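You operate a simulated robot arm through the tools that you are given. There is no shell and no other tool. Be economical: measure what you need, move in short steps, check, and stop when the job is done.

The job below is to be done with a simulated two-armed robot. You get a single attempt, and the scene is never put back.

## Task
Press the green lane button to switch it on. Then press the white lane button to switch it up. Then take the green roll on the front of the stores bench and put it away on the lane 27. Then take the blue roll and put it on the shelf over the reel. Then close the elevator drawer. Then put one of the relays from the top of the check bench on top of the tape roll there. Then take the small carton from the top of the check bench and put it on the top of the grey sample cabinet. The order counts. Set down upright: relay, small carton.

The check looks at the end state, three seconds after you hand in, the way a careful person would. Anything else that was tipped, shoved, dropped, spilled or broken makes it a failure.

## Robot
Two 7-joint arms with two-finger parallel grippers on one trunk, on a base that drives. Base frame: it is fixed to the floor where the robot stands at the start and does not move with it; the origin is under the middle of the robot, x ahead of it, y to its left, z up. Lengths are in mm, angles in rad, forces in N, time in s.
The left shoulder is at the start at [70, 177, 1020], the right one opposite. With the tool pointing down near the work surface each hand reaches from about 300 to 740 mm from the robot's upright axis, wherever it stands, measured 20 degrees to its own side. Places, roughly: blue roll (7x7x5 cm) [500, 400, 800]; elevator drawer [-11300, 3900, 200]; green lane button [700, 0, 700]; green roll (7x7x5 cm) [1300, -800, 800]; lane 27 (26x20 cm) [740, 180, 800]; relay [-20500, 5500, 1000]; shelf over the reel (72x15 cm) [1780, -2380, 900]; small carton [-21500, 4750, 1000]; tape roll (10x10x5 cm) [-20800, 5300, 900]; top of the grey sample cabinet [-20000, 5500, 900]; white lane button [800, -200, 700]. Payload 3.43 kg a hand.
The tool frame of a hand sits at the grasp point between the pads (the TCP): z along the fingers, y along the line on which they close. The tips reach 30 mm beyond it. The gripper opens to 94 mm. The fingers are 28 mm wide and 10 mm thick; the gripper's body (50 by 96 mm) begins 55 mm behind the TCP.
Orientation is told as [roll, pitch, yaw] about the base's x, y, z axes, in that order, counted from this pose: with the fingers straight down and closing along the base's y, the tool's x points along the base's -x, its y along +y and its z along -z.

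## Interface
- The arms move only by the tool nudge_tool. It takes "left_targets", "right_targets" or both (then of equal length, played together; a hand with none holds still); each is a list of rows, each a list of 7 numbers: the turn, a rotation vector about the base's x, y, z in rad, then the shift along the base's x, y, z in mm, then the opening, from 0 (shut) to 1 (fully open). In form: [[wx, wy, wz, dx, dy, dz, gripper], ...]. A call has 1 to 8 rows; each row shifts and turns the commanded pose from where the row before left it. A row lasts 0.2 s, in which the tool goes at most 50 mm and 0.15 rad; a call with a longer step from one row to the next is refused whole, and so is a gripper value outside its range. A pose out of reach is approached as far as the arm can. The call stops where the force on the tool passes 40 N (or 10 N more than at its start, if that is more) or the arm is blocked; 0.2 s more then pass. The fingers move at their own pace (about 153 mm/s each) and stop on an object; they squeeze with about 45 N. The grip force told is the motor's: it shows also when the fingers shut on nothing. Time passes only in rows, and 0.2 s behind the last, so rows that do not move let the fingers close. The reply holds the time, the measured pose of the TCP, the force on the tool along the base axes, the opening and the grip force, in the units named above and with some noise, with the torque about the TCP (base axes, N m) and any sound that the robot's microphone picked up.
- Cameras (640 x 400 px; columns grow to the right, rows downward): "scene" is now at [137.8, -9, 1343.1]; the picture's right is [-0.10, -1.00, 0.00], its down [-0.55, 0.05, -0.83] and it looks along [0.83, -0.08, -0.55] (base axes); focal length 255 px, centre (320, 200). "left" rides on the left gripper at [76, -14, -103] in its tool frame; the picture's right is [0.18, 0.98, 0.00], its down [-0.75, 0.14, -0.64] and it looks along [-0.63, 0.12, 0.77] (tool axes); focal length 243 px, centre (320, 200). "right" rides on the right gripper at [76, 14, -103] in its tool frame; the picture's right is [-0.18, 0.98, 0.00], its down [-0.75, -0.14, -0.64] and it looks along [-0.63, -0.12, 0.77] (tool axes); focal length 243 px, centre (320, 200). There is no depth. A picture from a camera that has moved, and an enlarged one, comes with that camera's place and axes in the base frame and with its lens.
- snapshot(camera): a new picture of that camera. No time passes.
- slide_trunk(by): slides the trunk up (or, below 0, down) by that many mm; the arms and the scene camera ride with it, the base frame stays. It gives what a move gives, with no picture.
- base_move(legs): drives the robot by 1 to 6 legs, each [ahead, turn to the left] in mm and rad, along the robot's own axes; the way and the turn of a leg run together, so that a leg with both is an arc; at most 1500 mm and 3.142 rad a leg. The arms and the cameras ride along, it lands a little off, and it stops where it bumps. It gives what a move gives.
- head_to(pan, tilt): turns the head with the scene camera to pan (to the left, within 1.501 rad either way) and tilt (down, from -0.506 to 1.204), counted from straight ahead of the robot. It gives what a move gives.
- enlarge(camera, box): a new picture of the part [left, top, right, bottom] of that camera's present view, enlarged. No time passes.
- finish_job(): hands the job in; it is judged then, once.

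Go step by step. Nothing tells you exact positions but the pictures and the camera data: compare them with the known pose of the tool, close in by small moves and look again before you grip or let go. The budget is 175 turns and 148 pictures, counting those below and the enlarged ones. Unless the task says otherwise, let go and move clear before handing in, and close with one line.

The tools are called as a command line: name --argument value ..., lists and objects as JSON in quotes. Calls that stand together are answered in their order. nudge_tool: Moves the arms, as the interface text tells. Its arguments: {"type":"object","properties":{"left_targets":{"type":"array","items":{"type":"array","items":{"type":"number"}}},"right_targets":{"type":"array","items":{"type":"array","items":{"type":"number"}}}},"required":[]} The other tools are called the same way: slide_trunk (by) slides the trunk up or down; base_move (legs) drives the base; head_to (pan, tilt) turns the head that bears the scene camera; snapshot (camera) takes a picture; enlarge (camera, box) takes an enlarged picture of a part of a camera's view; finish_job () hands the job in.

At the start:

```text
time: 0.0
left_eef_pos: [402.5, 133.9, 1100.0]
left_ee_rot: [-0.001, -0.002, 0.003]
left_ft_force: [-0.1, 0.9, -0.1]
left_wrist_torque: [0.03, 0.0, -0.02]
left_finger_gap: 93.9
left_gripper_force: 0.0
right_eef_pos: [506.0, -245.1, 1076.3]
right_ee_rot: [0.0, -0.003, -0.001]
right_ft_force: [-0.4, -1.2, -0.6]
right_wrist_torque: [-0.01, 0.01, 0.01]
right_finger_gap: 93.9
right_gripper_force: 0.0
trunk travel left (down, up): [-600.0, 240.0]
robot x, y, heading: [-1.2, -1.6, -0.003]
head pan, tilt: [-0.098, 0.588]
```

scene: 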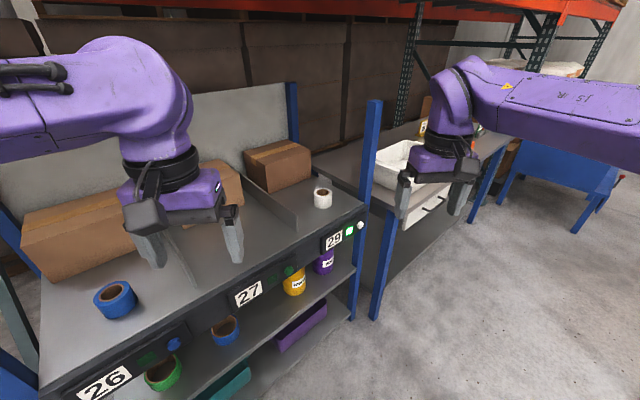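
right: 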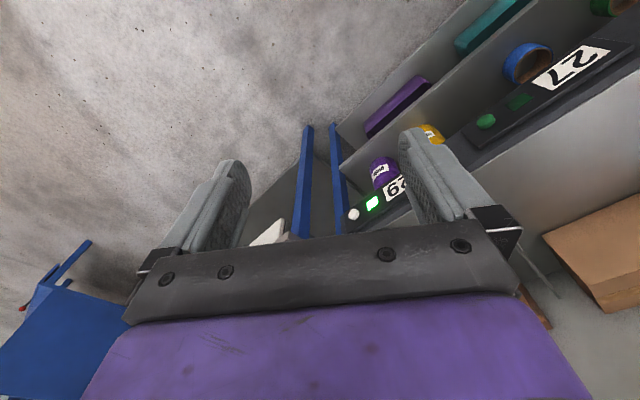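
left: 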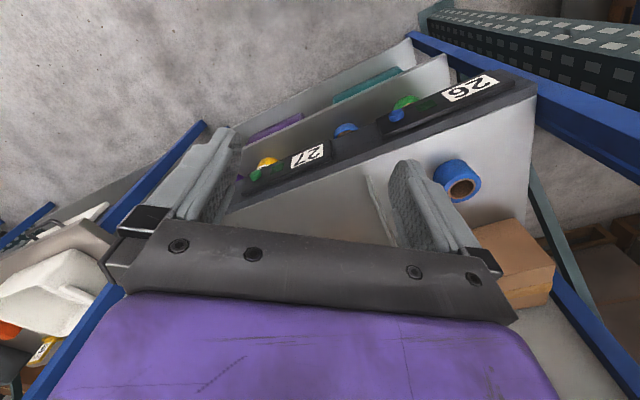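

I see a lane rack with labels 26, 27, 29 and a button beside each label. I look closer at the panels first.

enlarge --camera "scene" --box '[220, 180, 400, 310]'

head_to --pan -0.5 --tilt 0.5

snapshot --camera "scene"

```text
3.08 times, centred on (310, 245) of scene
camera zoom: at [137.8, -9.0, 1343.1], right [-0.1, -1.0, 0.0], down [-0.55, 0.05, -0.83], along [0.83, -0.08, -0.55], focal length 784 px, centre (351, 62)
```

zoom: 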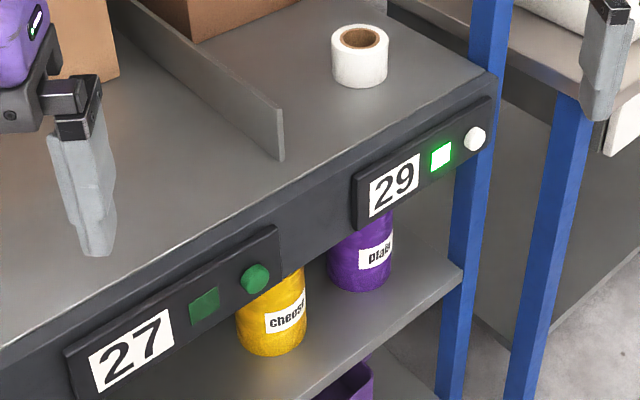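

```text
time: 0.9
left_eef_pos: [402.9, 133.0, 1098.9]
left_ee_rot: [0.0, -0.002, 0.002]
left_ft_force: [0.7, 0.5, 0.0]
left_wrist_torque: [-0.03, 0.01, 0.03]
left_finger_gap: 94.1
left_gripper_force: 0.2
right_eef_pos: [505.9, -245.8, 1075.8]
right_ee_rot: [-0.001, -0.002, 0.0]
right_ft_force: [-0.3, -1.6, -0.5]
right_wrist_torque: [0.02, -0.02, -0.01]
right_finger_gap: 94.1
right_gripper_force: 0.1
trunk travel left (down, up): [-600.0, 240.0]
robot x, y, heading: [-0.8, 2.3, 0.001]
head pan, tilt: [-0.499, 0.499]
```

```text
143 pictures are left
camera scene: at [129.4, -43.8, 1351.1], right [-0.48, -0.88, 0.0], down [-0.42, 0.23, -0.88], along [0.77, -0.42, -0.48], focal length 255 px, centre (320, 200)
```

scene: 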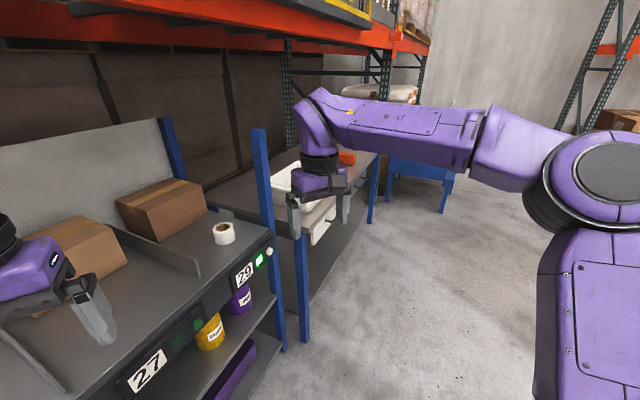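

The rack front runs diagonally: green button near (660,34,743), white near (843,-228,745), with the inward normal at about 0.61 rad. I tuck the right hand in, then drive along the rack and face it.

nudge_tool --right_targets '[[0, 0, 0, -40, 0, 0, 0], [0, 0, 0, -40, 0, 0, 0], [0, 0, 0, -40, 0, 0, 0], [0, 0, 0, -30, 0, 0, 0]]'

base_move --legs '[[0, -0.962], [420, 0], [0, 1.571]]'

head_to --pan 0.0 --tilt 0.75

snapshot --camera "scene"

snapshot --camera "right"

```text
time: 1.9
left_eef_pos: [405.4, 130.8, 1098.2]
left_ee_rot: [0.001, 0.0, 0.001]
left_ft_force: [-0.1, -0.5, -0.6]
left_wrist_torque: [0.0, 0.01, 0.0]
left_finger_gap: 93.9
left_gripper_force: 0.2
right_eef_pos: [387.8, -273.1, 1102.6]
right_ee_rot: [0.0, 0.006, -0.004]
right_ft_force: [0.5, 0.0, -0.2]
right_wrist_torque: [0.03, 0.05, -0.02]
right_finger_gap: 0.0
right_gripper_force: 32.8
right hand out of reach, approached as far as the arm can: row 2, 3
trunk travel left (down, up): [-600.0, 240.0]
robot x, y, heading: [2.0, 0.2, 0.002]
head pan, tilt: [-0.499, 0.499]
```

```text
time: 10.8
left_eef_pos: [495.6, -11.0, 1098.7]
left_ee_rot: [-0.001, -0.002, 0.6]
left_ft_force: [0.2, 0.6, -0.2]
left_wrist_torque: [0.0, -0.03, -0.01]
left_finger_gap: 93.8
left_gripper_force: 0.1
right_eef_pos: [709.3, -353.2, 1104.6]
right_ee_rot: [-0.001, -0.003, 0.599]
right_ft_force: [-0.7, -0.8, 0.3]
right_wrist_torque: [0.0, -0.01, -0.02]
right_finger_gap: 0.0
right_gripper_force: 33.2
trunk travel left (down, up): [-600.0, 240.0]
robot x, y, heading: [235.6, -348.9, 0.602]
head pan, tilt: [-0.499, 0.499]
```

```text
time: 11.7
left_eef_pos: [498.0, -10.8, 1099.8]
left_ee_rot: [0.0, -0.001, 0.6]
left_ft_force: [0.2, 0.4, -0.1]
left_wrist_torque: [-0.03, -0.01, -0.03]
left_finger_gap: 93.9
left_gripper_force: 0.0
right_eef_pos: [709.9, -354.1, 1104.6]
right_ee_rot: [0.001, -0.002, 0.6]
right_ft_force: [-0.6, -0.6, -0.3]
right_wrist_torque: [0.01, 0.02, 0.0]
right_finger_gap: 0.0
right_gripper_force: 32.7
trunk travel left (down, up): [-600.0, 240.0]
robot x, y, heading: [241.0, -346.1, 0.602]
head pan, tilt: [0.0, 0.75]
```

```text
142 pictures are left
camera scene: at [348.6, -273.3, 1329.2], right [0.56, -0.83, 0.0], down [-0.56, -0.38, -0.73], along [0.6, 0.41, -0.68], focal length 255 px, centre (320, 200)
```

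scene: 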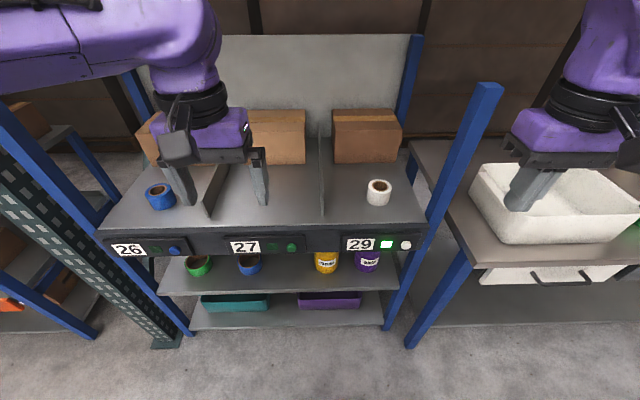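

```text
141 pictures are left
camera right: at [638.2, -384.4, 1206.8], right [-0.4, 0.92, 0.0], down [0.7, 0.31, 0.64], along [0.59, 0.26, -0.77], focal length 243 px, centre (320, 200)
```

right: 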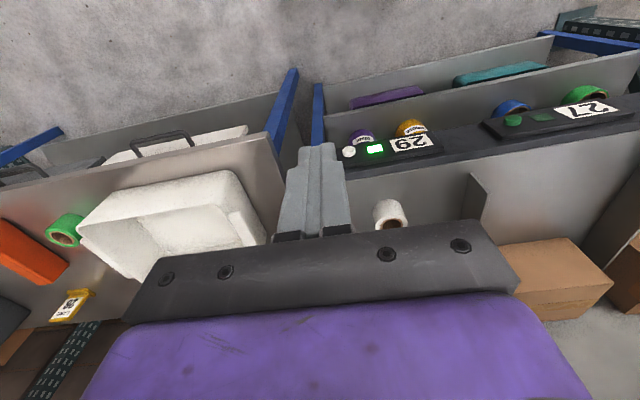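

Robot now squarely faces the rack. I tilt the left hand forward with fingers shut and lower it in front of the green button.

nudge_tool --left_targets '[[0.0874, -0.122, 0, 4, -6, -40, 0], [0.0874, -0.122, 0, 4, -6, -40, 0], [0.0874, -0.122, 0, 4, -6, -40, 0], [0.0874, -0.122, 0, 4, -6, -40, 0], [0.0874, -0.122, 0, 4, -6, -40, 0], [0.0874, -0.122, 0, 4, -6, -40, 0], [0.0874, -0.122, 0, 4, -6, -40, 0], [0.0874, -0.122, 0, 4, -6, -40, 0]]'

snapshot --camera "scene"

snapshot --camera "left"

```text
time: 13.5
left_eef_pos: [540.7, -57.4, 783.3]
left_ee_rot: [0.059, -1.221, 0.56]
left_ft_force: [-5.1, -4.4, -8.1]
left_wrist_torque: [0.43, -0.61, 0.0]
left_finger_gap: 0.0
left_gripper_force: 32.7
left hand out of reach, approached as far as the arm can: row 6
right_eef_pos: [711.6, -352.9, 1102.4]
right_ee_rot: [0.002, 0.0, 0.599]
right_ft_force: [0.3, -0.4, -0.4]
right_wrist_torque: [0.02, 0.06, 0.0]
right_finger_gap: 0.0
right_gripper_force: 32.6
trunk travel left (down, up): [-600.0, 240.0]
robot x, y, heading: [238.3, -346.0, 0.601]
head pan, tilt: [0.0, 0.75]
```

```text
140 pictures are left
camera scene: at [350.7, -273.9, 1328.5], right [0.56, -0.83, 0.0], down [-0.56, -0.38, -0.73], along [0.6, 0.41, -0.68], focal length 255 px, centre (320, 200)
```

scene: 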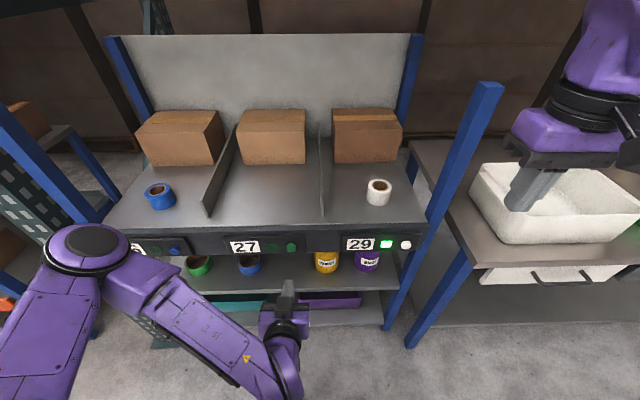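

```text
139 pictures are left
camera left: at [447.0, -139.7, 746.7], right [-0.62, 0.77, -0.15], down [-0.35, -0.1, 0.93], along [0.7, 0.63, 0.33], focal length 243 px, centre (320, 200)
```

left: 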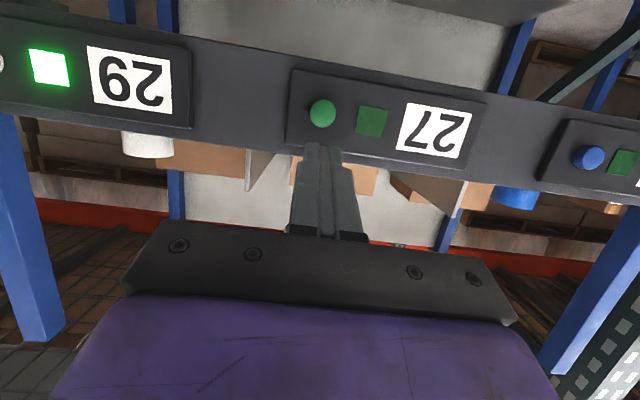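

Green button at n=557, s=356, z=746 (rack frame); the left tip is 5 mm off laterally and 40 mm high. I close in.

nudge_tool --left_targets '[[0, 0, 0, 22, 22, -20, 0], [0, 0, 0, 24, 17, -20, 0], [0, 0, 0, 24, 17, 0, 0]]'

snapshot --camera "left"

enlarge --camera "scene" --box '[240, 220, 340, 290]'

```text
time: 14.3
left_eef_pos: [607.4, -4.6, 738.2]
left_ee_rot: [0.053, -1.201, 0.563]
left_ft_force: [-0.2, 0.1, 0.3]
left_wrist_torque: [-0.03, -0.03, -0.01]
left_finger_gap: 0.0
left_gripper_force: 33.0
right_eef_pos: [710.0, -352.9, 1104.3]
right_ee_rot: [-0.001, -0.001, 0.601]
right_ft_force: [0.1, 0.0, 0.8]
right_wrist_torque: [-0.02, -0.04, 0.03]
right_finger_gap: 0.0
right_gripper_force: 33.0
trunk travel left (down, up): [-600.0, 240.0]
robot x, y, heading: [237.8, -349.9, 0.605]
head pan, tilt: [0.0, 0.75]
```

```text
138 pictures are left
camera left: at [512.7, -86.4, 703.8], right [-0.62, 0.77, -0.15], down [-0.34, -0.09, 0.94], along [0.71, 0.63, 0.31], focal length 243 px, centre (320, 200)
```

left: 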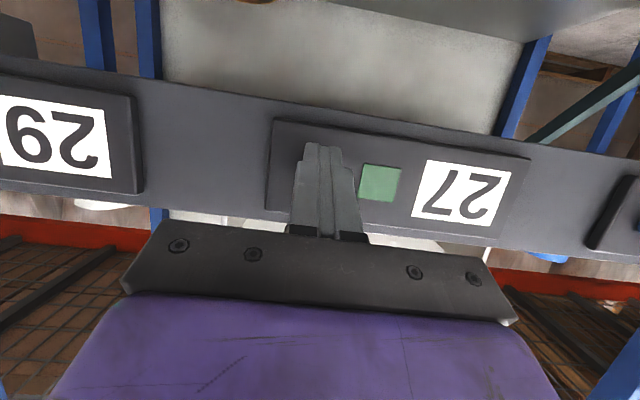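

```text
5.71 times, centred on (290, 255) of scene
camera zoom: at [348.5, -273.0, 1329.1], right [0.56, -0.83, 0.0], down [-0.56, -0.39, -0.73], along [0.6, 0.41, -0.68], focal length 1456 px, centre (491, -114)
```

zoom: 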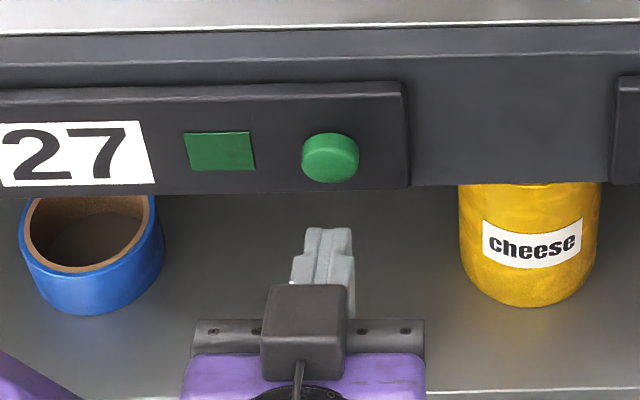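

Aligned with the green button. I advance gently.

nudge_tool --left_targets '[[0, 0, 0, 8.1, 5.8, 1, 0], [0, 0, 0, 8.1, 5.8, 1, 0], [0, 0, 0, 8.1, 5.8, 1, 0], [0, 0, 0, 4, 3, 0, 0]]'

enlarge --camera "scene" --box '[240, 220, 340, 290]'

```text
time: 15.3
left_eef_pos: [629.9, 14.8, 739.8]
left_ee_rot: [0.051, -1.199, 0.563]
left_ft_force: [-14.6, -10.5, -1.5]
left_wrist_torque: [-0.11, -0.05, 0.01]
left_finger_gap: 0.0
left_gripper_force: 32.8
right_eef_pos: [708.3, -354.3, 1106.3]
right_ee_rot: [0.0, -0.003, 0.601]
right_ft_force: [0.0, -0.2, 0.3]
right_wrist_torque: [0.02, 0.0, 0.01]
right_finger_gap: 0.2
right_gripper_force: 33.1
trunk travel left (down, up): [-600.0, 240.0]
robot x, y, heading: [239.4, -344.5, 0.599]
head pan, tilt: [0.0, 0.75]
heard: click
```

```text
5.71 times, centred on (290, 255) of scene
camera zoom: at [346.2, -274.9, 1329.3], right [0.56, -0.83, 0.0], down [-0.56, -0.38, -0.73], along [0.6, 0.41, -0.68], focal length 1456 px, centre (491, -114)
```

zoom: 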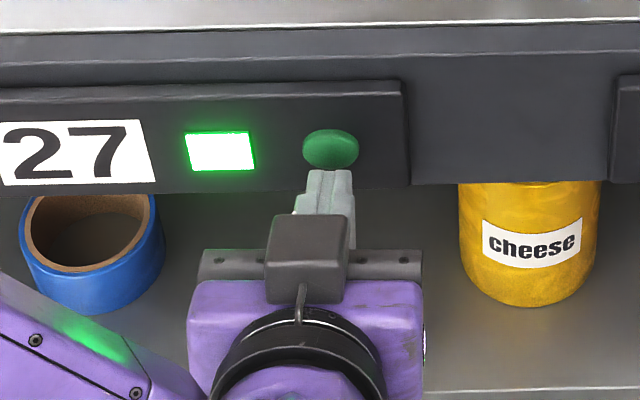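

Lane 27 lamp lit with a click. Left hand retreats while the right hand comes down in front of the white button.

nudge_tool --left_targets '[[0, 0, 0, -32, -23, 0, 0], [0, 0, 0, -32, -23, 0, 0], [0, 0, 0, -24, -17, 0, 0], [0, 0, 0, 0, 0, 0, 0], [0, 0, 0, 0, 0, 0, 0], [0, 0, 0, 0, 0, 0, 0], [0, 0, 0, 0, 0, 0, 0], [0, 0, 0, 0, 0, 0, 0]]' --right_targets '[[0.0874, -0.122, 0, -1.6, 2.2, -45, 0], [0.0874, -0.122, 0, -1.6, 2.2, -45, 0], [0.0874, -0.122, 0, -1.6, 2.2, -45, 0], [0.0874, -0.122, 0, -1.6, 2.2, -45, 0], [0.0874, -0.122, 0, -1.6, 2.2, -45, 0], [0.0874, -0.122, 0, -1.6, 2.2, -45, 0], [0.0874, -0.122, 0, -1.6, 2.2, -45, 0], [0.0874, -0.122, 0, -1.6, 2.2, -45, 0]]'

snapshot --camera "scene"

snapshot --camera "right"

```text
time: 17.2
left_eef_pos: [546.8, -46.6, 740.2]
left_ee_rot: [0.056, -1.202, 0.563]
left_ft_force: [-0.8, 0.2, 0.2]
left_wrist_torque: [-0.02, 0.01, -0.01]
left_finger_gap: 0.1
left_gripper_force: 32.8
right_eef_pos: [656.9, -163.3, 858.9]
right_ee_rot: [-0.904, -1.323, 1.596]
right_ft_force: [0.0, 0.2, 0.7]
right_wrist_torque: [0.03, -0.01, 0.01]
right_finger_gap: 0.0
right_gripper_force: 33.0
right hand out of reach, approached as far as the arm can: row 3, 4, 5, 6, 7, 8
trunk travel left (down, up): [-600.0, 240.0]
robot x, y, heading: [237.9, -348.1, 0.597]
head pan, tilt: [0.0, 0.75]
stopped in row 8 (right hand): the arm was blocked; the commanded pose is now the measured one
```

```text
135 pictures are left
camera scene: at [348.7, -273.5, 1329.2], right [0.56, -0.83, 0.0], down [-0.56, -0.38, -0.73], along [0.6, 0.41, -0.68], focal length 255 px, centre (320, 200)
```

scene: 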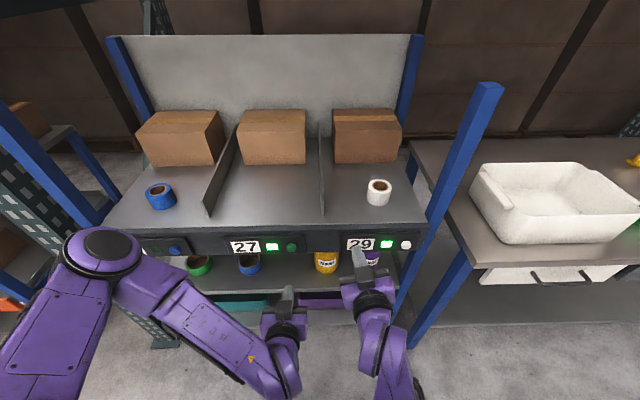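

```text
134 pictures are left
camera right: at [569.1, -234.6, 797.7], right [-0.63, 0.78, -0.01], down [-0.41, -0.32, 0.86], along [0.66, 0.54, 0.52], focal length 243 px, centre (320, 200)
```

right: 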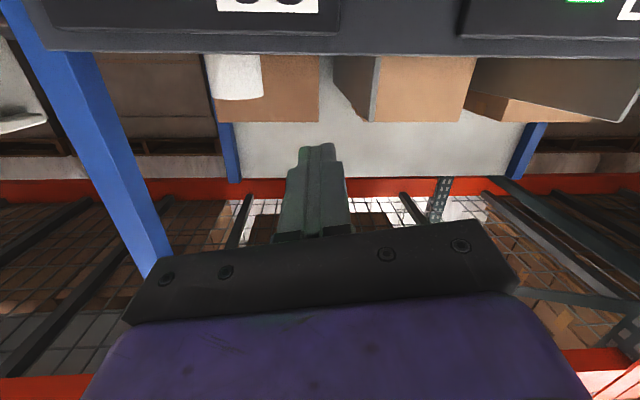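

The right arm drifted near its inner reach but is free and nearly horizontal. I bring it over to face the white button.

nudge_tool --right_targets '[[0, 0, 0, 20, -19, -18, 0], [0, 0, 0, 20, -19, -18, 0], [0, 0, 0, 20, -19, -18, 0], [0, 0, 0, 20, -19, -18, 0], [0, 0, 0, 20, -19, -18, 0], [0, 0, 0, 19, -19, -18, 0]]'

snapshot --camera "right"

enlarge --camera "scene" --box '[340, 210, 460, 290]'

```text
time: 18.6
left_eef_pos: [545.7, -46.8, 740.8]
left_ee_rot: [0.052, -1.2, 0.564]
left_ft_force: [0.3, -0.1, 0.4]
left_wrist_torque: [-0.03, 0.02, 0.03]
left_finger_gap: 0.2
left_gripper_force: 33.2
right_eef_pos: [657.7, -163.3, 860.3]
right_ee_rot: [-0.904, -1.323, 1.595]
right_ft_force: [0.1, -0.6, -0.1]
right_wrist_torque: [-0.02, 0.01, 0.01]
right_finger_gap: 0.3
right_gripper_force: 32.9
right hand out of reach, approached as far as the arm can: row 1, 2, 3, 4, 5, 6
trunk travel left (down, up): [-600.0, 240.0]
robot x, y, heading: [238.9, -349.5, 0.597]
head pan, tilt: [0.0, 0.75]
```

```text
133 pictures are left
camera right: at [568.9, -234.5, 798.1], right [-0.63, 0.78, -0.01], down [-0.41, -0.32, 0.85], along [0.66, 0.54, 0.52], focal length 243 px, centre (320, 200)
```

right: 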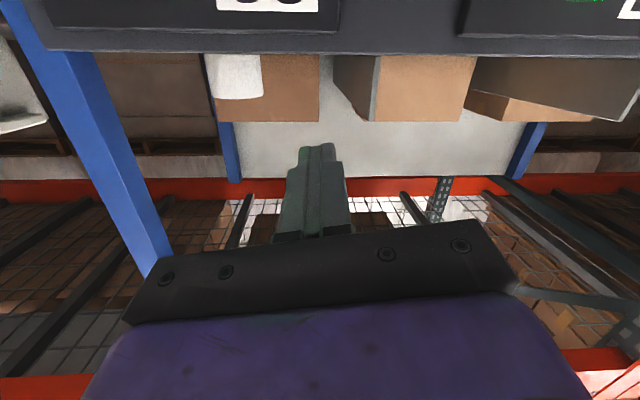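

```text
5.00 times, centred on (400, 250) of scene
camera zoom: at [348.2, -273.2, 1329.1], right [0.56, -0.83, 0.0], down [-0.56, -0.38, -0.73], along [0.6, 0.41, -0.68], focal length 1274 px, centre (-80, -50)
```

zoom: 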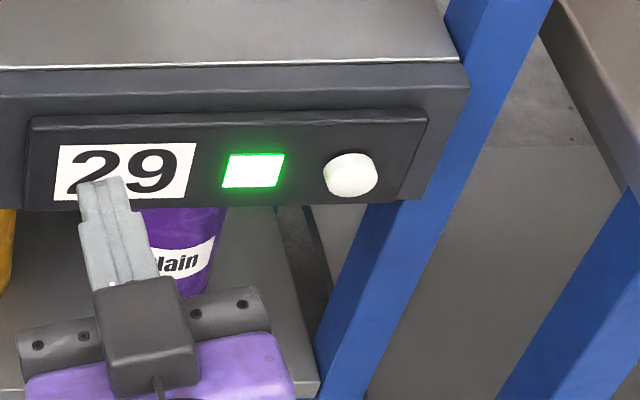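

The right arm hits a joint limit with this much tilt. I un-tilt part of the way and see whether it follows.

nudge_tool --right_targets '[[-0.0874, 0.122, 0, 0, 0, 0, 0], [-0.0874, 0.122, 0, 0, 0, 0, 0], [-0.0874, 0.122, 0, 0, 0, 0, 0], [-0.0874, 0.122, 0, 0, 0, 0, 0]]'

snapshot --camera "scene"

```text
time: 19.6
left_eef_pos: [546.3, -46.2, 739.7]
left_ee_rot: [0.054, -1.199, 0.564]
left_ft_force: [0.1, 0.1, 0.6]
left_wrist_torque: [0.01, -0.01, -0.02]
left_finger_gap: 0.0
left_gripper_force: 32.6
right_eef_pos: [657.4, -162.0, 861.6]
right_ee_rot: [-0.161, -0.808, 0.919]
right_ft_force: [0.2, 0.7, -0.4]
right_wrist_torque: [-0.01, -0.03, 0.03]
right_finger_gap: 0.0
right_gripper_force: 33.1
trunk travel left (down, up): [-600.0, 240.0]
robot x, y, heading: [239.4, -347.4, 0.597]
head pan, tilt: [0.0, 0.75]
```

```text
131 pictures are left
camera scene: at [348.9, -272.7, 1329.0], right [0.56, -0.83, 0.0], down [-0.56, -0.39, -0.73], along [0.6, 0.41, -0.68], focal length 255 px, centre (320, 200)
```

scene: 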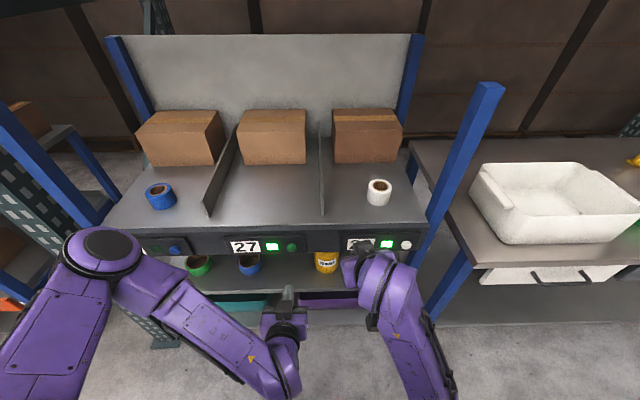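

It follows again. I shift to in front of the white button with this lesser tilt, correcting yaw.

nudge_tool --right_targets '[[0, 0, -0.05, 18, -20, 0, 0], [0, 0, -0.05, 18, -20, 0, 0], [0, 0, -0.05, 18, -20, -20, 0], [0, 0, -0.05, 18, -20, -30, 0], [0, 0, -0.05, 18, -20, -30, 0], [0, 0, -0.05, 18, -20, -30, 0]]'

snapshot --camera "right"

snapshot --camera "scene"

```text
time: 21.0
left_eef_pos: [544.7, -46.6, 739.8]
left_ee_rot: [0.052, -1.202, 0.563]
left_ft_force: [0.6, 0.8, -0.8]
left_wrist_torque: [0.0, -0.02, -0.04]
left_finger_gap: 0.0
left_gripper_force: 33.0
right_eef_pos: [696.3, -219.2, 803.2]
right_ee_rot: [-0.165, -0.806, 0.617]
right_ft_force: [0.9, 0.0, -0.4]
right_wrist_torque: [-0.01, -0.01, 0.01]
right_finger_gap: 0.0
right_gripper_force: 32.7
right hand out of reach, approached as far as the arm can: row 3, 4, 5, 6
trunk travel left (down, up): [-600.0, 240.0]
robot x, y, heading: [240.0, -349.0, 0.602]
head pan, tilt: [0.0, 0.75]
```

```text
130 pictures are left
camera right: at [575.9, -265.2, 816.8], right [-0.36, 0.93, 0.02], down [0.06, 0.0, 1.0], along [0.93, 0.36, -0.05], focal length 243 px, centre (320, 200)
```

right: 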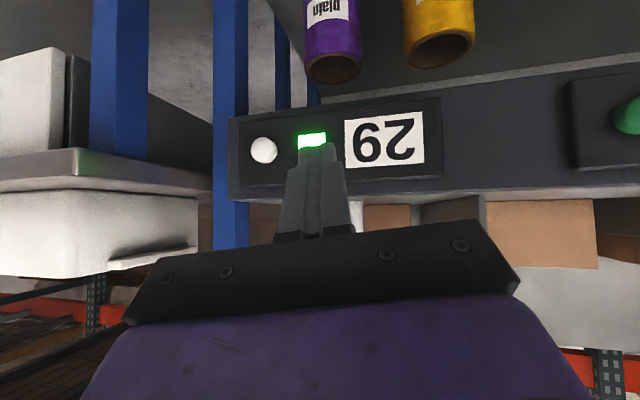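

```text
129 pictures are left
camera scene: at [347.9, -272.9, 1329.2], right [0.56, -0.83, 0.0], down [-0.56, -0.39, -0.73], along [0.6, 0.41, -0.68], focal length 255 px, centre (320, 200)
```

scene: 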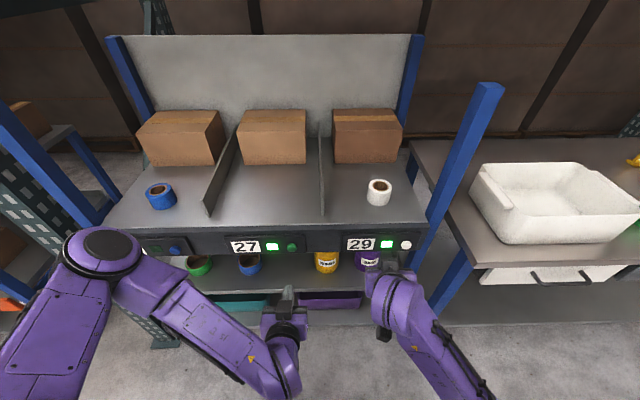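

The arm is cramped this close in; I back the base away 130 mm to give it room.

base_move --legs '[[-130, 0]]'

nudge_tool --right_targets '[[0, 0, 0, 30, 0, 0, 0], [0, 0, 0, 28, -10, 0, 0], [0, 0, 0, 28, -10, 0, 0], [0, 0, 0, 28, -15, -15, 0], [0, 0, 0, 28, -15, -15, 0], [0, 0, 0, 10, -15, -15, 0]]'

snapshot --camera "right"

```text
time: 22.3
left_eef_pos: [436.6, -120.3, 740.7]
left_ee_rot: [0.053, -1.202, 0.565]
left_ft_force: [-1.1, 0.2, 0.3]
left_wrist_torque: [0.0, 0.02, 0.0]
left_finger_gap: 0.0
left_gripper_force: 33.3
right_eef_pos: [587.4, -293.6, 805.0]
right_ee_rot: [-0.165, -0.807, 0.619]
right_ft_force: [-0.7, -0.2, 0.7]
right_wrist_torque: [0.03, 0.01, 0.04]
right_finger_gap: 0.0
right_gripper_force: 33.4
trunk travel left (down, up): [-600.0, 240.0]
robot x, y, heading: [131.2, -421.1, 0.599]
head pan, tilt: [0.0, 0.75]
```

```text
time: 23.7
left_eef_pos: [437.0, -119.6, 740.9]
left_ee_rot: [0.054, -1.201, 0.565]
left_ft_force: [-0.6, -1.0, 0.6]
left_wrist_torque: [0.05, 0.03, 0.02]
left_finger_gap: 0.2
left_gripper_force: 33.1
right_eef_pos: [634.3, -275.3, 840.2]
right_ee_rot: [-0.171, -0.805, 0.621]
right_ft_force: [0.7, -0.1, 0.7]
right_wrist_torque: [0.01, 0.01, 0.0]
right_finger_gap: 0.0
right_gripper_force: 32.9
right hand out of reach, approached as far as the arm can: row 1, 2, 3, 4, 5, 6
trunk travel left (down, up): [-600.0, 240.0]
robot x, y, heading: [130.3, -422.3, 0.603]
head pan, tilt: [0.0, 0.75]
```

```text
128 pictures are left
camera right: at [513.6, -320.8, 852.8], right [-0.36, 0.93, 0.02], down [0.06, 0.0, 1.0], along [0.93, 0.36, -0.06], focal length 243 px, centre (320, 200)
```

right: 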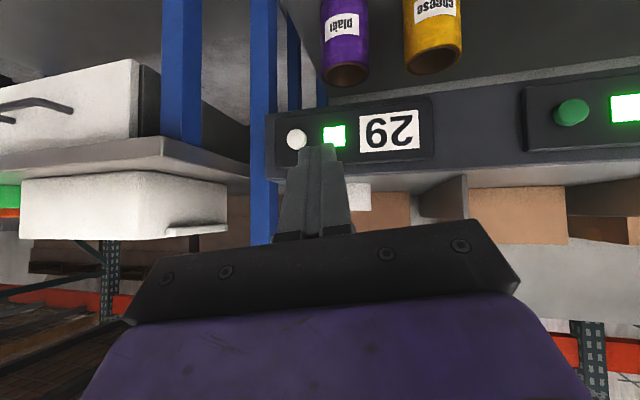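

The right arm is in a bad wrist configuration; I bring it back upright and high, and will use the left arm, which works well in this pose, for the white button.

nudge_tool --right_targets '[[-0.0874, 0.122, 0, 0, 0, 20, 0], [-0.0874, 0.122, 0, 0, 0, 40, 0], [-0.0874, 0.122, 0, 0, 0, 40, 0], [-0.0874, 0.122, 0, 0, 0, 40, 0], [-0.0874, 0.122, 0, 0, 0, 40, 0], [0, 0, 0, 0, -10, 40, 0], [0, 0, 0, 0, -10, 30, 0]]'

snapshot --camera "scene"

```text
time: 25.3
left_eef_pos: [435.7, -120.6, 739.8]
left_ee_rot: [0.053, -1.2, 0.565]
left_ft_force: [-0.2, -0.3, -0.2]
left_wrist_torque: [0.03, -0.03, -0.02]
left_finger_gap: 0.0
left_gripper_force: 32.7
right_eef_pos: [634.9, -291.3, 1091.7]
right_ee_rot: [-0.168, -0.056, 0.62]
right_ft_force: [0.1, 0.8, 0.7]
right_wrist_torque: [-0.01, -0.03, 0.0]
right_finger_gap: 0.0
right_gripper_force: 32.8
trunk travel left (down, up): [-600.0, 240.0]
robot x, y, heading: [135.5, -420.5, 0.608]
head pan, tilt: [0.0, 0.75]
```

```text
127 pictures are left
camera scene: at [239.7, -347.1, 1329.1], right [0.57, -0.82, 0.0], down [-0.56, -0.39, -0.73], along [0.6, 0.41, -0.68], focal length 255 px, centre (320, 200)
```

scene: 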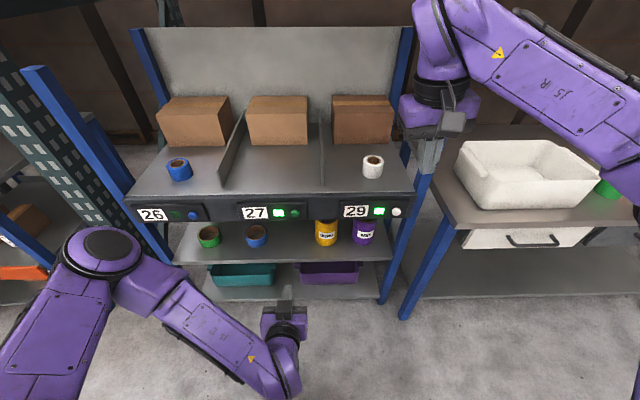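

Now I drive 326 mm along the rack so the left hand faces the white button.

base_move --legs '[[0, -1.565], [326, 0], [0, 1.575]]'

snapshot --camera "left"

snapshot --camera "scene"

```text
time: 35.1
left_eef_pos: [616.2, -379.2, 739.7]
left_ee_rot: [0.053, -1.201, 0.577]
left_ft_force: [-0.5, 0.1, 0.0]
left_wrist_torque: [0.01, -0.01, -0.04]
left_finger_gap: 0.0
left_gripper_force: 32.7
right_eef_pos: [814.6, -550.7, 1091.5]
right_ee_rot: [-0.168, -0.057, 0.63]
right_ft_force: [-1.0, 0.6, -0.8]
right_wrist_torque: [-0.03, -0.03, 0.0]
right_finger_gap: 0.0
right_gripper_force: 33.1
trunk travel left (down, up): [-600.0, 240.0]
robot x, y, heading: [309.5, -682.5, 0.603]
head pan, tilt: [0.0, 0.75]
```

```text
126 pictures are left
camera left: at [523.6, -463.4, 706.0], right [-0.63, 0.76, -0.15], down [-0.34, -0.09, 0.94], along [0.7, 0.64, 0.31], focal length 243 px, centre (320, 200)
```

left: 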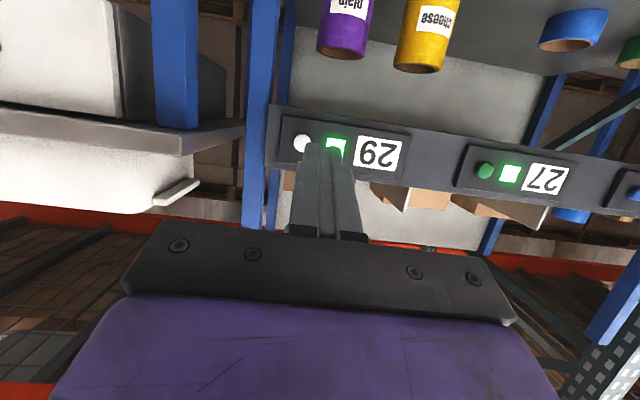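

```text
125 pictures are left
camera scene: at [421.8, -609.1, 1329.1], right [0.57, -0.82, 0.0], down [-0.56, -0.39, -0.73], along [0.6, 0.42, -0.68], focal length 255 px, centre (320, 200)
```

scene: 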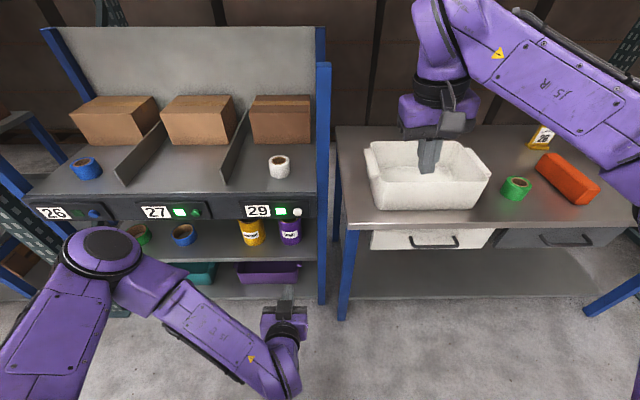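

White button computed at s=678, z=745; left TCP at s=667, n=280. I advance the hand 200 mm.

nudge_tool --left_targets '[[0, 0, 0, 33.7, 21.7, 0, 0], [0, 0, 0, 33.7, 21.7, 0, 0], [0, 0, 0, 33.7, 21.7, 0, 0], [0, 0, 0, 33.7, 21.7, 0, 0], [0, 0, 0, 33.7, 21.7, 0, 0]]'

snapshot --camera "left"

enlarge --camera "scene" --box '[220, 180, 340, 260]'

```text
time: 36.3
left_eef_pos: [785.5, -271.0, 740.0]
left_ee_rot: [0.058, -1.201, 0.572]
left_ft_force: [0.8, 1.0, 0.7]
left_wrist_torque: [0.03, 0.01, 0.0]
left_finger_gap: 0.0
left_gripper_force: 33.3
right_eef_pos: [815.8, -551.8, 1090.0]
right_ee_rot: [-0.166, -0.056, 0.631]
right_ft_force: [-0.2, 0.3, 0.3]
right_wrist_torque: [-0.04, 0.02, 0.03]
right_finger_gap: 0.0
right_gripper_force: 32.7
trunk travel left (down, up): [-600.0, 240.0]
robot x, y, heading: [310.7, -686.9, 0.612]
head pan, tilt: [0.0, 0.75]
```

```text
124 pictures are left
camera left: at [693.1, -355.0, 705.9], right [-0.63, 0.76, -0.15], down [-0.34, -0.09, 0.94], along [0.7, 0.64, 0.31], focal length 243 px, centre (320, 200)
```

left: 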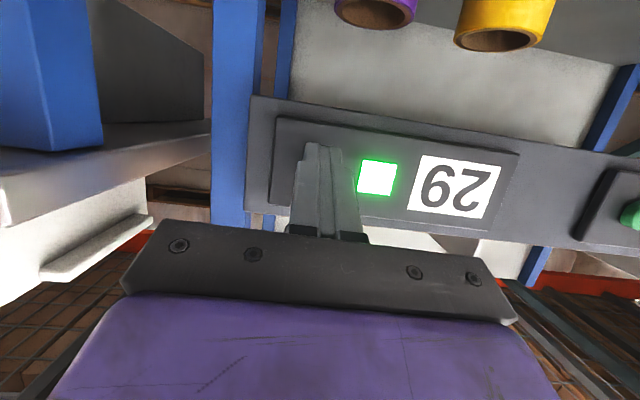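

```text
5.00 times, centred on (280, 220) of scene
camera zoom: at [422.7, -609.2, 1329.0], right [0.57, -0.82, 0.0], down [-0.56, -0.39, -0.73], along [0.6, 0.42, -0.68], focal length 1274 px, centre (520, 100)
```

zoom: 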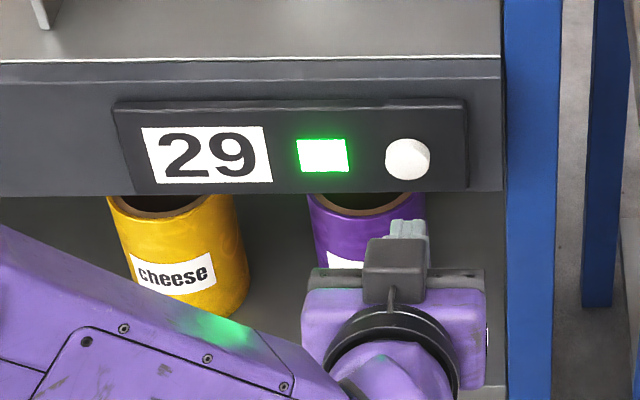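

Aligned. Pressing white gently.

nudge_tool --left_targets '[[0, 0, 0, 8.1, 5.8, 0, 0], [0, 0, 0, 8.1, 5.8, 1, 0], [0, 0, 0, 8.1, 5.8, 1, 0], [0, 0, 0, 8.1, 5.8, 0, 0], [0, 0, 0, 4, 3, 0, 0]]'

enlarge --camera "scene" --box '[120, 180, 340, 260]'

```text
time: 37.5
left_eef_pos: [819.8, -247.5, 741.4]
left_ee_rot: [0.054, -1.2, 0.573]
left_ft_force: [-7.9, -4.0, -0.6]
left_wrist_torque: [-0.03, 0.01, 0.07]
left_finger_gap: 0.0
left_gripper_force: 32.8
right_eef_pos: [814.9, -549.4, 1090.6]
right_ee_rot: [-0.168, -0.057, 0.63]
right_ft_force: [-0.5, -0.5, 0.5]
right_wrist_torque: [0.0, 0.04, -0.02]
right_finger_gap: 0.2
right_gripper_force: 33.4
trunk travel left (down, up): [-600.0, 240.0]
robot x, y, heading: [309.5, -683.5, 0.609]
head pan, tilt: [0.0, 0.75]
heard: click
```

```text
2.91 times, centred on (230, 220) of scene
camera zoom: at [420.6, -609.7, 1329.2], right [0.57, -0.82, 0.0], down [-0.56, -0.39, -0.73], along [0.6, 0.42, -0.68], focal length 741 px, centre (582, 142)
```

zoom: 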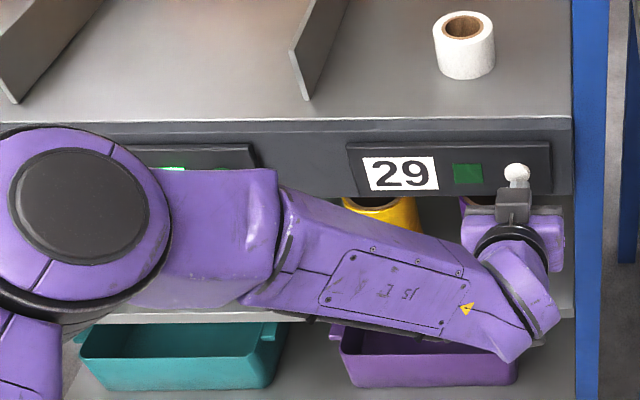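

White clicked and its lamp changed state (lit → dark), as a press would do. I retreat the left hand, and level both hands for travel.

nudge_tool --left_targets '[[0, 0, 0, -32, -23, 0, 0], [0, 0, 0, -32, -23, 0, 0], [0, 0, 0, -32, -23, 0, 0], [0, 0, 0, -32, -23, 0, 0], [-0.0874, 0.122, 0, -16, -12, 30, 0], [-0.0874, 0.122, 0, 0, 0, 45, 0], [-0.0874, 0.122, 0, 0, 0, 45, 0], [-0.0874, 0.122, 0, 0, 0, 45, 0]]' --right_targets '[[0.052, 0.073, 0, 0, 0, 0, 1], [0.052, 0.073, 0, 0, 0, 0, 1], [0, 0, 0, 0, 0, 0, 1], [0, 0, 0, 0, 0, 0, 1], [0, 0, 0, 0, 0, 0, 1], [0, 0, 0, 0, 0, 0, 1], [0, 0, 0, 0, 0, 0, 1], [0, 0, 0, 0, 0, 0, 1]]'

nudge_tool --left_targets '[[-0.0874, 0.122, 0, 0, 0, 45, 1], [-0.0874, 0.122, 0, 0, 0, 45, 1], [-0.0874, 0.122, 0, 0, 0, 45, 1], [-0.0874, 0.122, 0, 0, 0, 45, 1]]'

snapshot --camera "scene"

```text
time: 39.3
left_eef_pos: [676.2, -352.0, 907.3]
left_ee_rot: [0.022, -0.602, 0.601]
left_ft_force: [-0.5, 0.0, -0.4]
left_wrist_torque: [0.0, 0.03, 0.01]
left_finger_gap: 0.0
left_gripper_force: 32.9
right_eef_pos: [814.4, -552.5, 1091.3]
right_ee_rot: [0.003, 0.001, 0.627]
right_ft_force: [-0.9, 0.0, -0.6]
right_wrist_torque: [0.02, -0.02, -0.02]
right_finger_gap: 93.9
right_gripper_force: 0.1
trunk travel left (down, up): [-600.0, 240.0]
robot x, y, heading: [315.1, -681.8, 0.614]
head pan, tilt: [0.0, 0.75]
```

```text
time: 40.3
left_eef_pos: [680.1, -350.9, 1089.6]
left_ee_rot: [0.011, -0.004, 0.602]
left_ft_force: [0.8, -0.5, 0.7]
left_wrist_torque: [0.02, -0.03, -0.01]
left_finger_gap: 93.8
left_gripper_force: 0.0
right_eef_pos: [816.2, -551.3, 1090.6]
right_ee_rot: [0.003, 0.001, 0.623]
right_ft_force: [0.1, -0.8, 0.7]
right_wrist_torque: [0.02, 0.01, 0.02]
right_finger_gap: 93.9
right_gripper_force: 0.1
trunk travel left (down, up): [-600.0, 240.0]
robot x, y, heading: [311.8, -685.2, 0.611]
head pan, tilt: [0.0, 0.75]
```

```text
121 pictures are left
camera scene: at [422.6, -610.0, 1329.1], right [0.57, -0.82, 0.0], down [-0.56, -0.39, -0.73], along [0.6, 0.42, -0.68], focal length 255 px, centre (320, 200)
```

scene: 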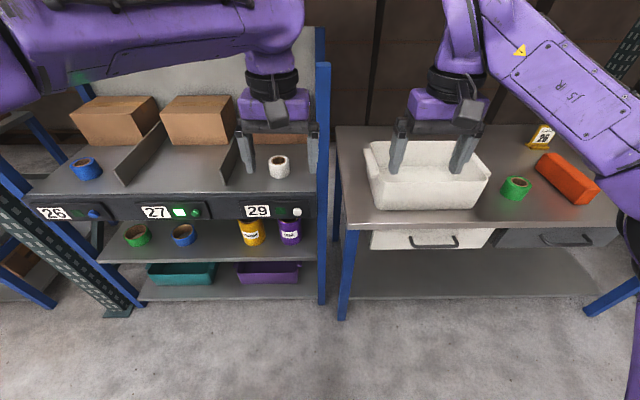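

Lane 27 is lit, 29 dark. Now I drive over to the stores bench for the green roll.

base_move --legs '[[0, -1.565], [405, 0], [0, 1.575], [110, 0]]'

snapshot --camera "scene"

snapshot --camera "right"

```text
time: 51.3
left_eef_pos: [994.7, -612.3, 1089.0]
left_ee_rot: [0.011, -0.002, 0.621]
left_ft_force: [0.4, -0.4, 0.0]
left_wrist_torque: [-0.02, -0.01, 0.02]
left_finger_gap: 94.0
left_gripper_force: 0.1
right_eef_pos: [1133.9, -809.9, 1092.3]
right_ee_rot: [0.003, 0.0, 0.641]
right_ft_force: [1.1, 0.4, 0.4]
right_wrist_torque: [0.0, 0.03, 0.0]
right_finger_gap: 94.2
right_gripper_force: 0.0
trunk travel left (down, up): [-600.0, 240.0]
robot x, y, heading: [636.2, -952.5, 0.629]
head pan, tilt: [0.0, 0.75]
```

```text
120 pictures are left
camera scene: at [742.5, -875.4, 1329.2], right [0.59, -0.81, 0.0], down [-0.55, -0.4, -0.73], along [0.59, 0.43, -0.68], focal length 255 px, centre (320, 200)
```

scene: 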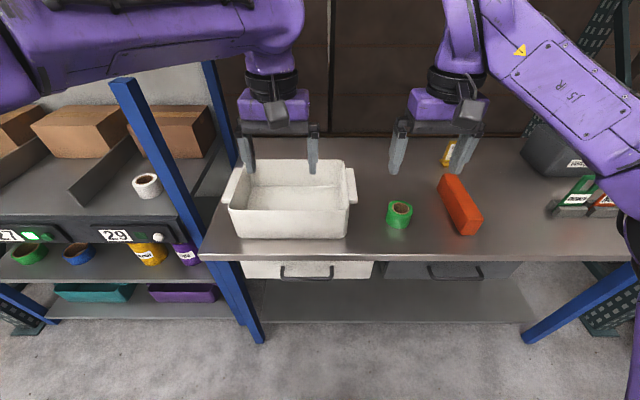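

```text
119 pictures are left
camera right: at [1064.4, -844.2, 1193.0], right [-0.44, 0.9, 0.0], down [0.69, 0.34, 0.64], along [0.57, 0.29, -0.77], focal length 243 px, centre (320, 200)
```

right: 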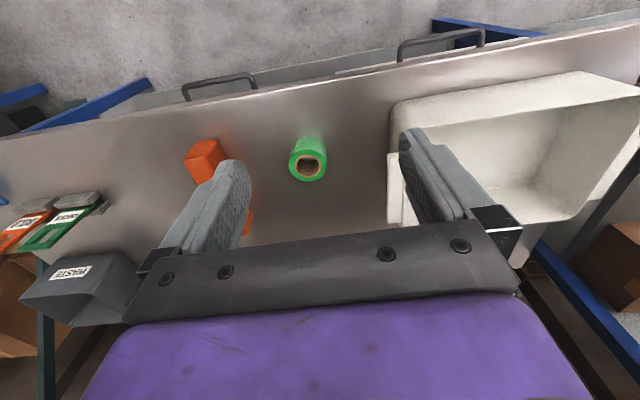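

Green roll at about (1267,-766), top near 840. I move above it and look again.

nudge_tool --right_targets '[[0, 0, 0, 33, 11, -20, 1], [0, 0, 0, 33, 11, -30, 1], [0, 0, 0, 33, 11, -30, 1], [0, 0, 0, 33, 11, -30, 1], [0, 0, 0, 0, 0, -40, 1]]'

snapshot --camera "right"

snapshot --camera "scene"

```text
time: 52.5
left_eef_pos: [996.6, -611.8, 1088.4]
left_ee_rot: [0.011, 0.0, 0.624]
left_ft_force: [0.8, -0.1, -0.5]
left_wrist_torque: [0.03, -0.01, -0.01]
left_finger_gap: 94.0
left_gripper_force: 0.2
right_eef_pos: [1265.4, -769.2, 941.1]
right_ee_rot: [0.002, 0.001, 0.643]
right_ft_force: [0.4, 0.1, 0.5]
right_wrist_torque: [0.01, 0.0, -0.02]
right_finger_gap: 94.0
right_gripper_force: 0.0
trunk travel left (down, up): [-600.0, 240.0]
robot x, y, heading: [633.2, -952.9, 0.632]
head pan, tilt: [0.0, 0.75]
```

```text
118 pictures are left
camera right: at [1195.6, -801.9, 1043.2], right [-0.44, 0.9, 0.0], down [0.69, 0.34, 0.64], along [0.57, 0.29, -0.77], focal length 243 px, centre (320, 200)
```

right: 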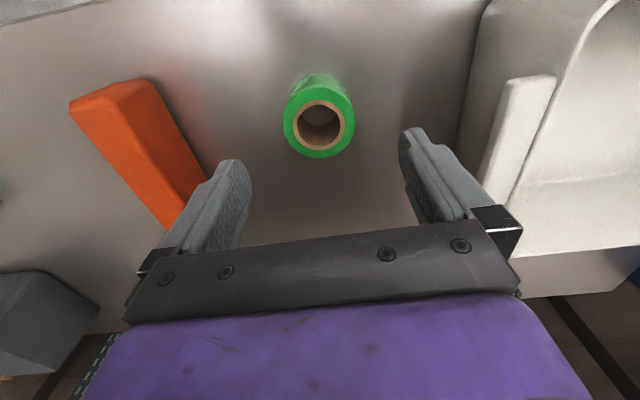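

```text
117 pictures are left
camera scene: at [743.7, -876.0, 1329.1], right [0.59, -0.81, 0.0], down [-0.55, -0.4, -0.73], along [0.59, 0.43, -0.68], focal length 255 px, centre (320, 200)
```

scene: 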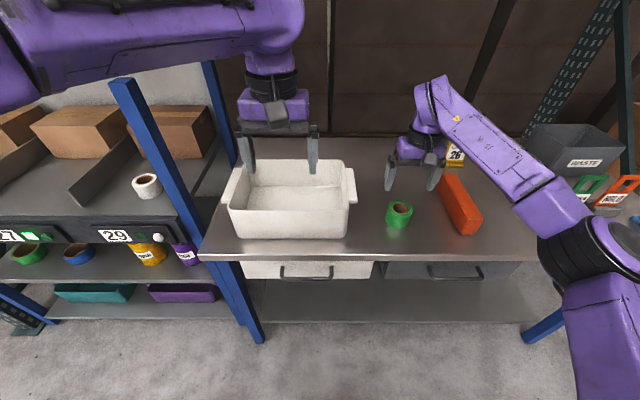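

Refined: roll top centre about (1283,-759,818). I go lower and check once more.

nudge_tool --right_targets '[[0, 0, 0, 9, 5, -30, 1], [0, 0, 0, 9, 5, -35, 1]]'

snapshot --camera "right"

enlarge --camera "scene" --box '[340, 140, 480, 240]'

```text
time: 53.1
left_eef_pos: [996.8, -611.6, 1088.1]
left_ee_rot: [0.01, 0.0, 0.623]
left_ft_force: [0.7, 0.3, 0.4]
left_wrist_torque: [-0.01, 0.01, 0.01]
left_finger_gap: 94.0
left_gripper_force: 0.1
right_eef_pos: [1285.8, -757.5, 875.7]
right_ee_rot: [0.005, 0.001, 0.647]
right_ft_force: [0.4, 0.0, 0.2]
right_wrist_torque: [0.02, 0.01, 0.02]
right_finger_gap: 94.2
right_gripper_force: 0.0
trunk travel left (down, up): [-600.0, 240.0]
robot x, y, heading: [636.0, -951.3, 0.627]
head pan, tilt: [0.0, 0.75]
```

```text
116 pictures are left
camera right: at [1215.3, -791.0, 977.0], right [-0.44, 0.9, 0.0], down [0.69, 0.34, 0.64], along [0.57, 0.29, -0.77], focal length 243 px, centre (320, 200)
```

right: 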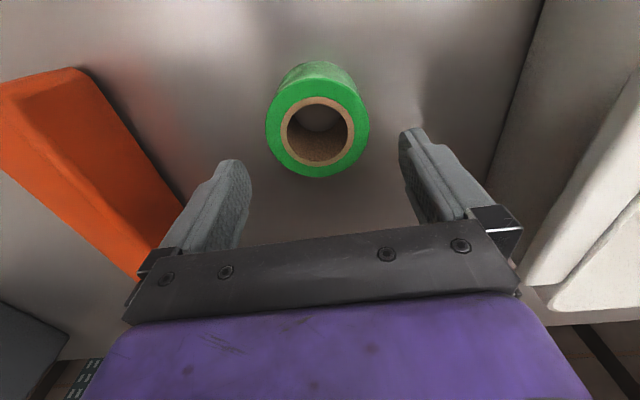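

```text
4.00 times, centred on (410, 190) of scene
camera zoom: at [743.4, -875.2, 1329.1], right [0.59, -0.81, 0.0], down [-0.55, -0.4, -0.73], along [0.59, 0.43, -0.68], focal length 1019 px, centre (-40, 240)
```

zoom: 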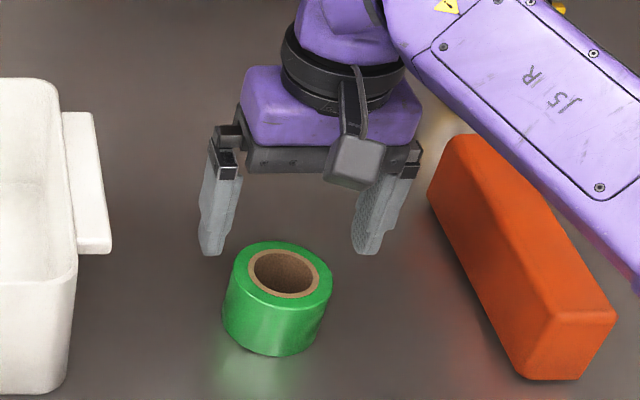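

Roll is centred within 8 mm. I correct, descend and grip.

nudge_tool --right_targets '[[0, 0, 0, -7, -1, -20, 1], [0, 0, 0, 0, 0, -20, 1], [0, 0, 0, 0, 0, -20, 1], [0, 0, 0, 0, 0, 0, 0], [0, 0, 0, 0, 0, 0, 0], [0, 0, 0, 0, 0, 0, 0]]'

snapshot --camera "right"

```text
time: 54.5
left_eef_pos: [995.5, -611.3, 1088.9]
left_ee_rot: [0.011, -0.001, 0.623]
left_ft_force: [-0.2, -0.5, -0.5]
left_wrist_torque: [-0.01, 0.01, 0.04]
left_finger_gap: 93.9
left_gripper_force: 0.1
right_eef_pos: [1277.7, -757.9, 815.3]
right_ee_rot: [0.003, -0.001, 0.644]
right_ft_force: [0.3, -0.6, 1.5]
right_wrist_torque: [0.11, 0.01, -0.05]
right_finger_gap: 67.5
right_gripper_force: 44.8
trunk travel left (down, up): [-600.0, 240.0]
robot x, y, heading: [637.3, -956.5, 0.632]
head pan, tilt: [0.0, 0.75]
```

```text
114 pictures are left
camera right: at [1207.9, -792.4, 917.9], right [-0.44, 0.9, 0.0], down [0.69, 0.34, 0.64], along [0.57, 0.29, -0.77], focal length 243 px, centre (320, 200)
```

right: 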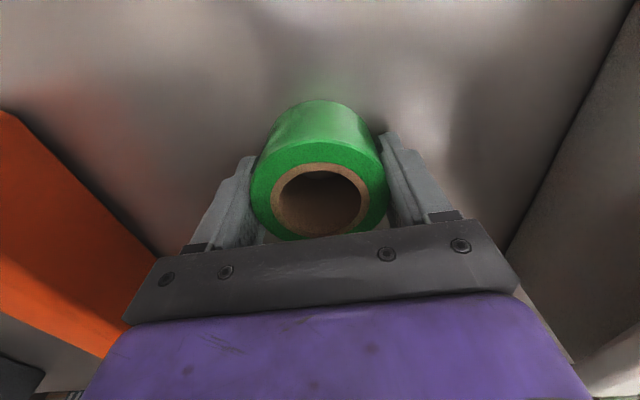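

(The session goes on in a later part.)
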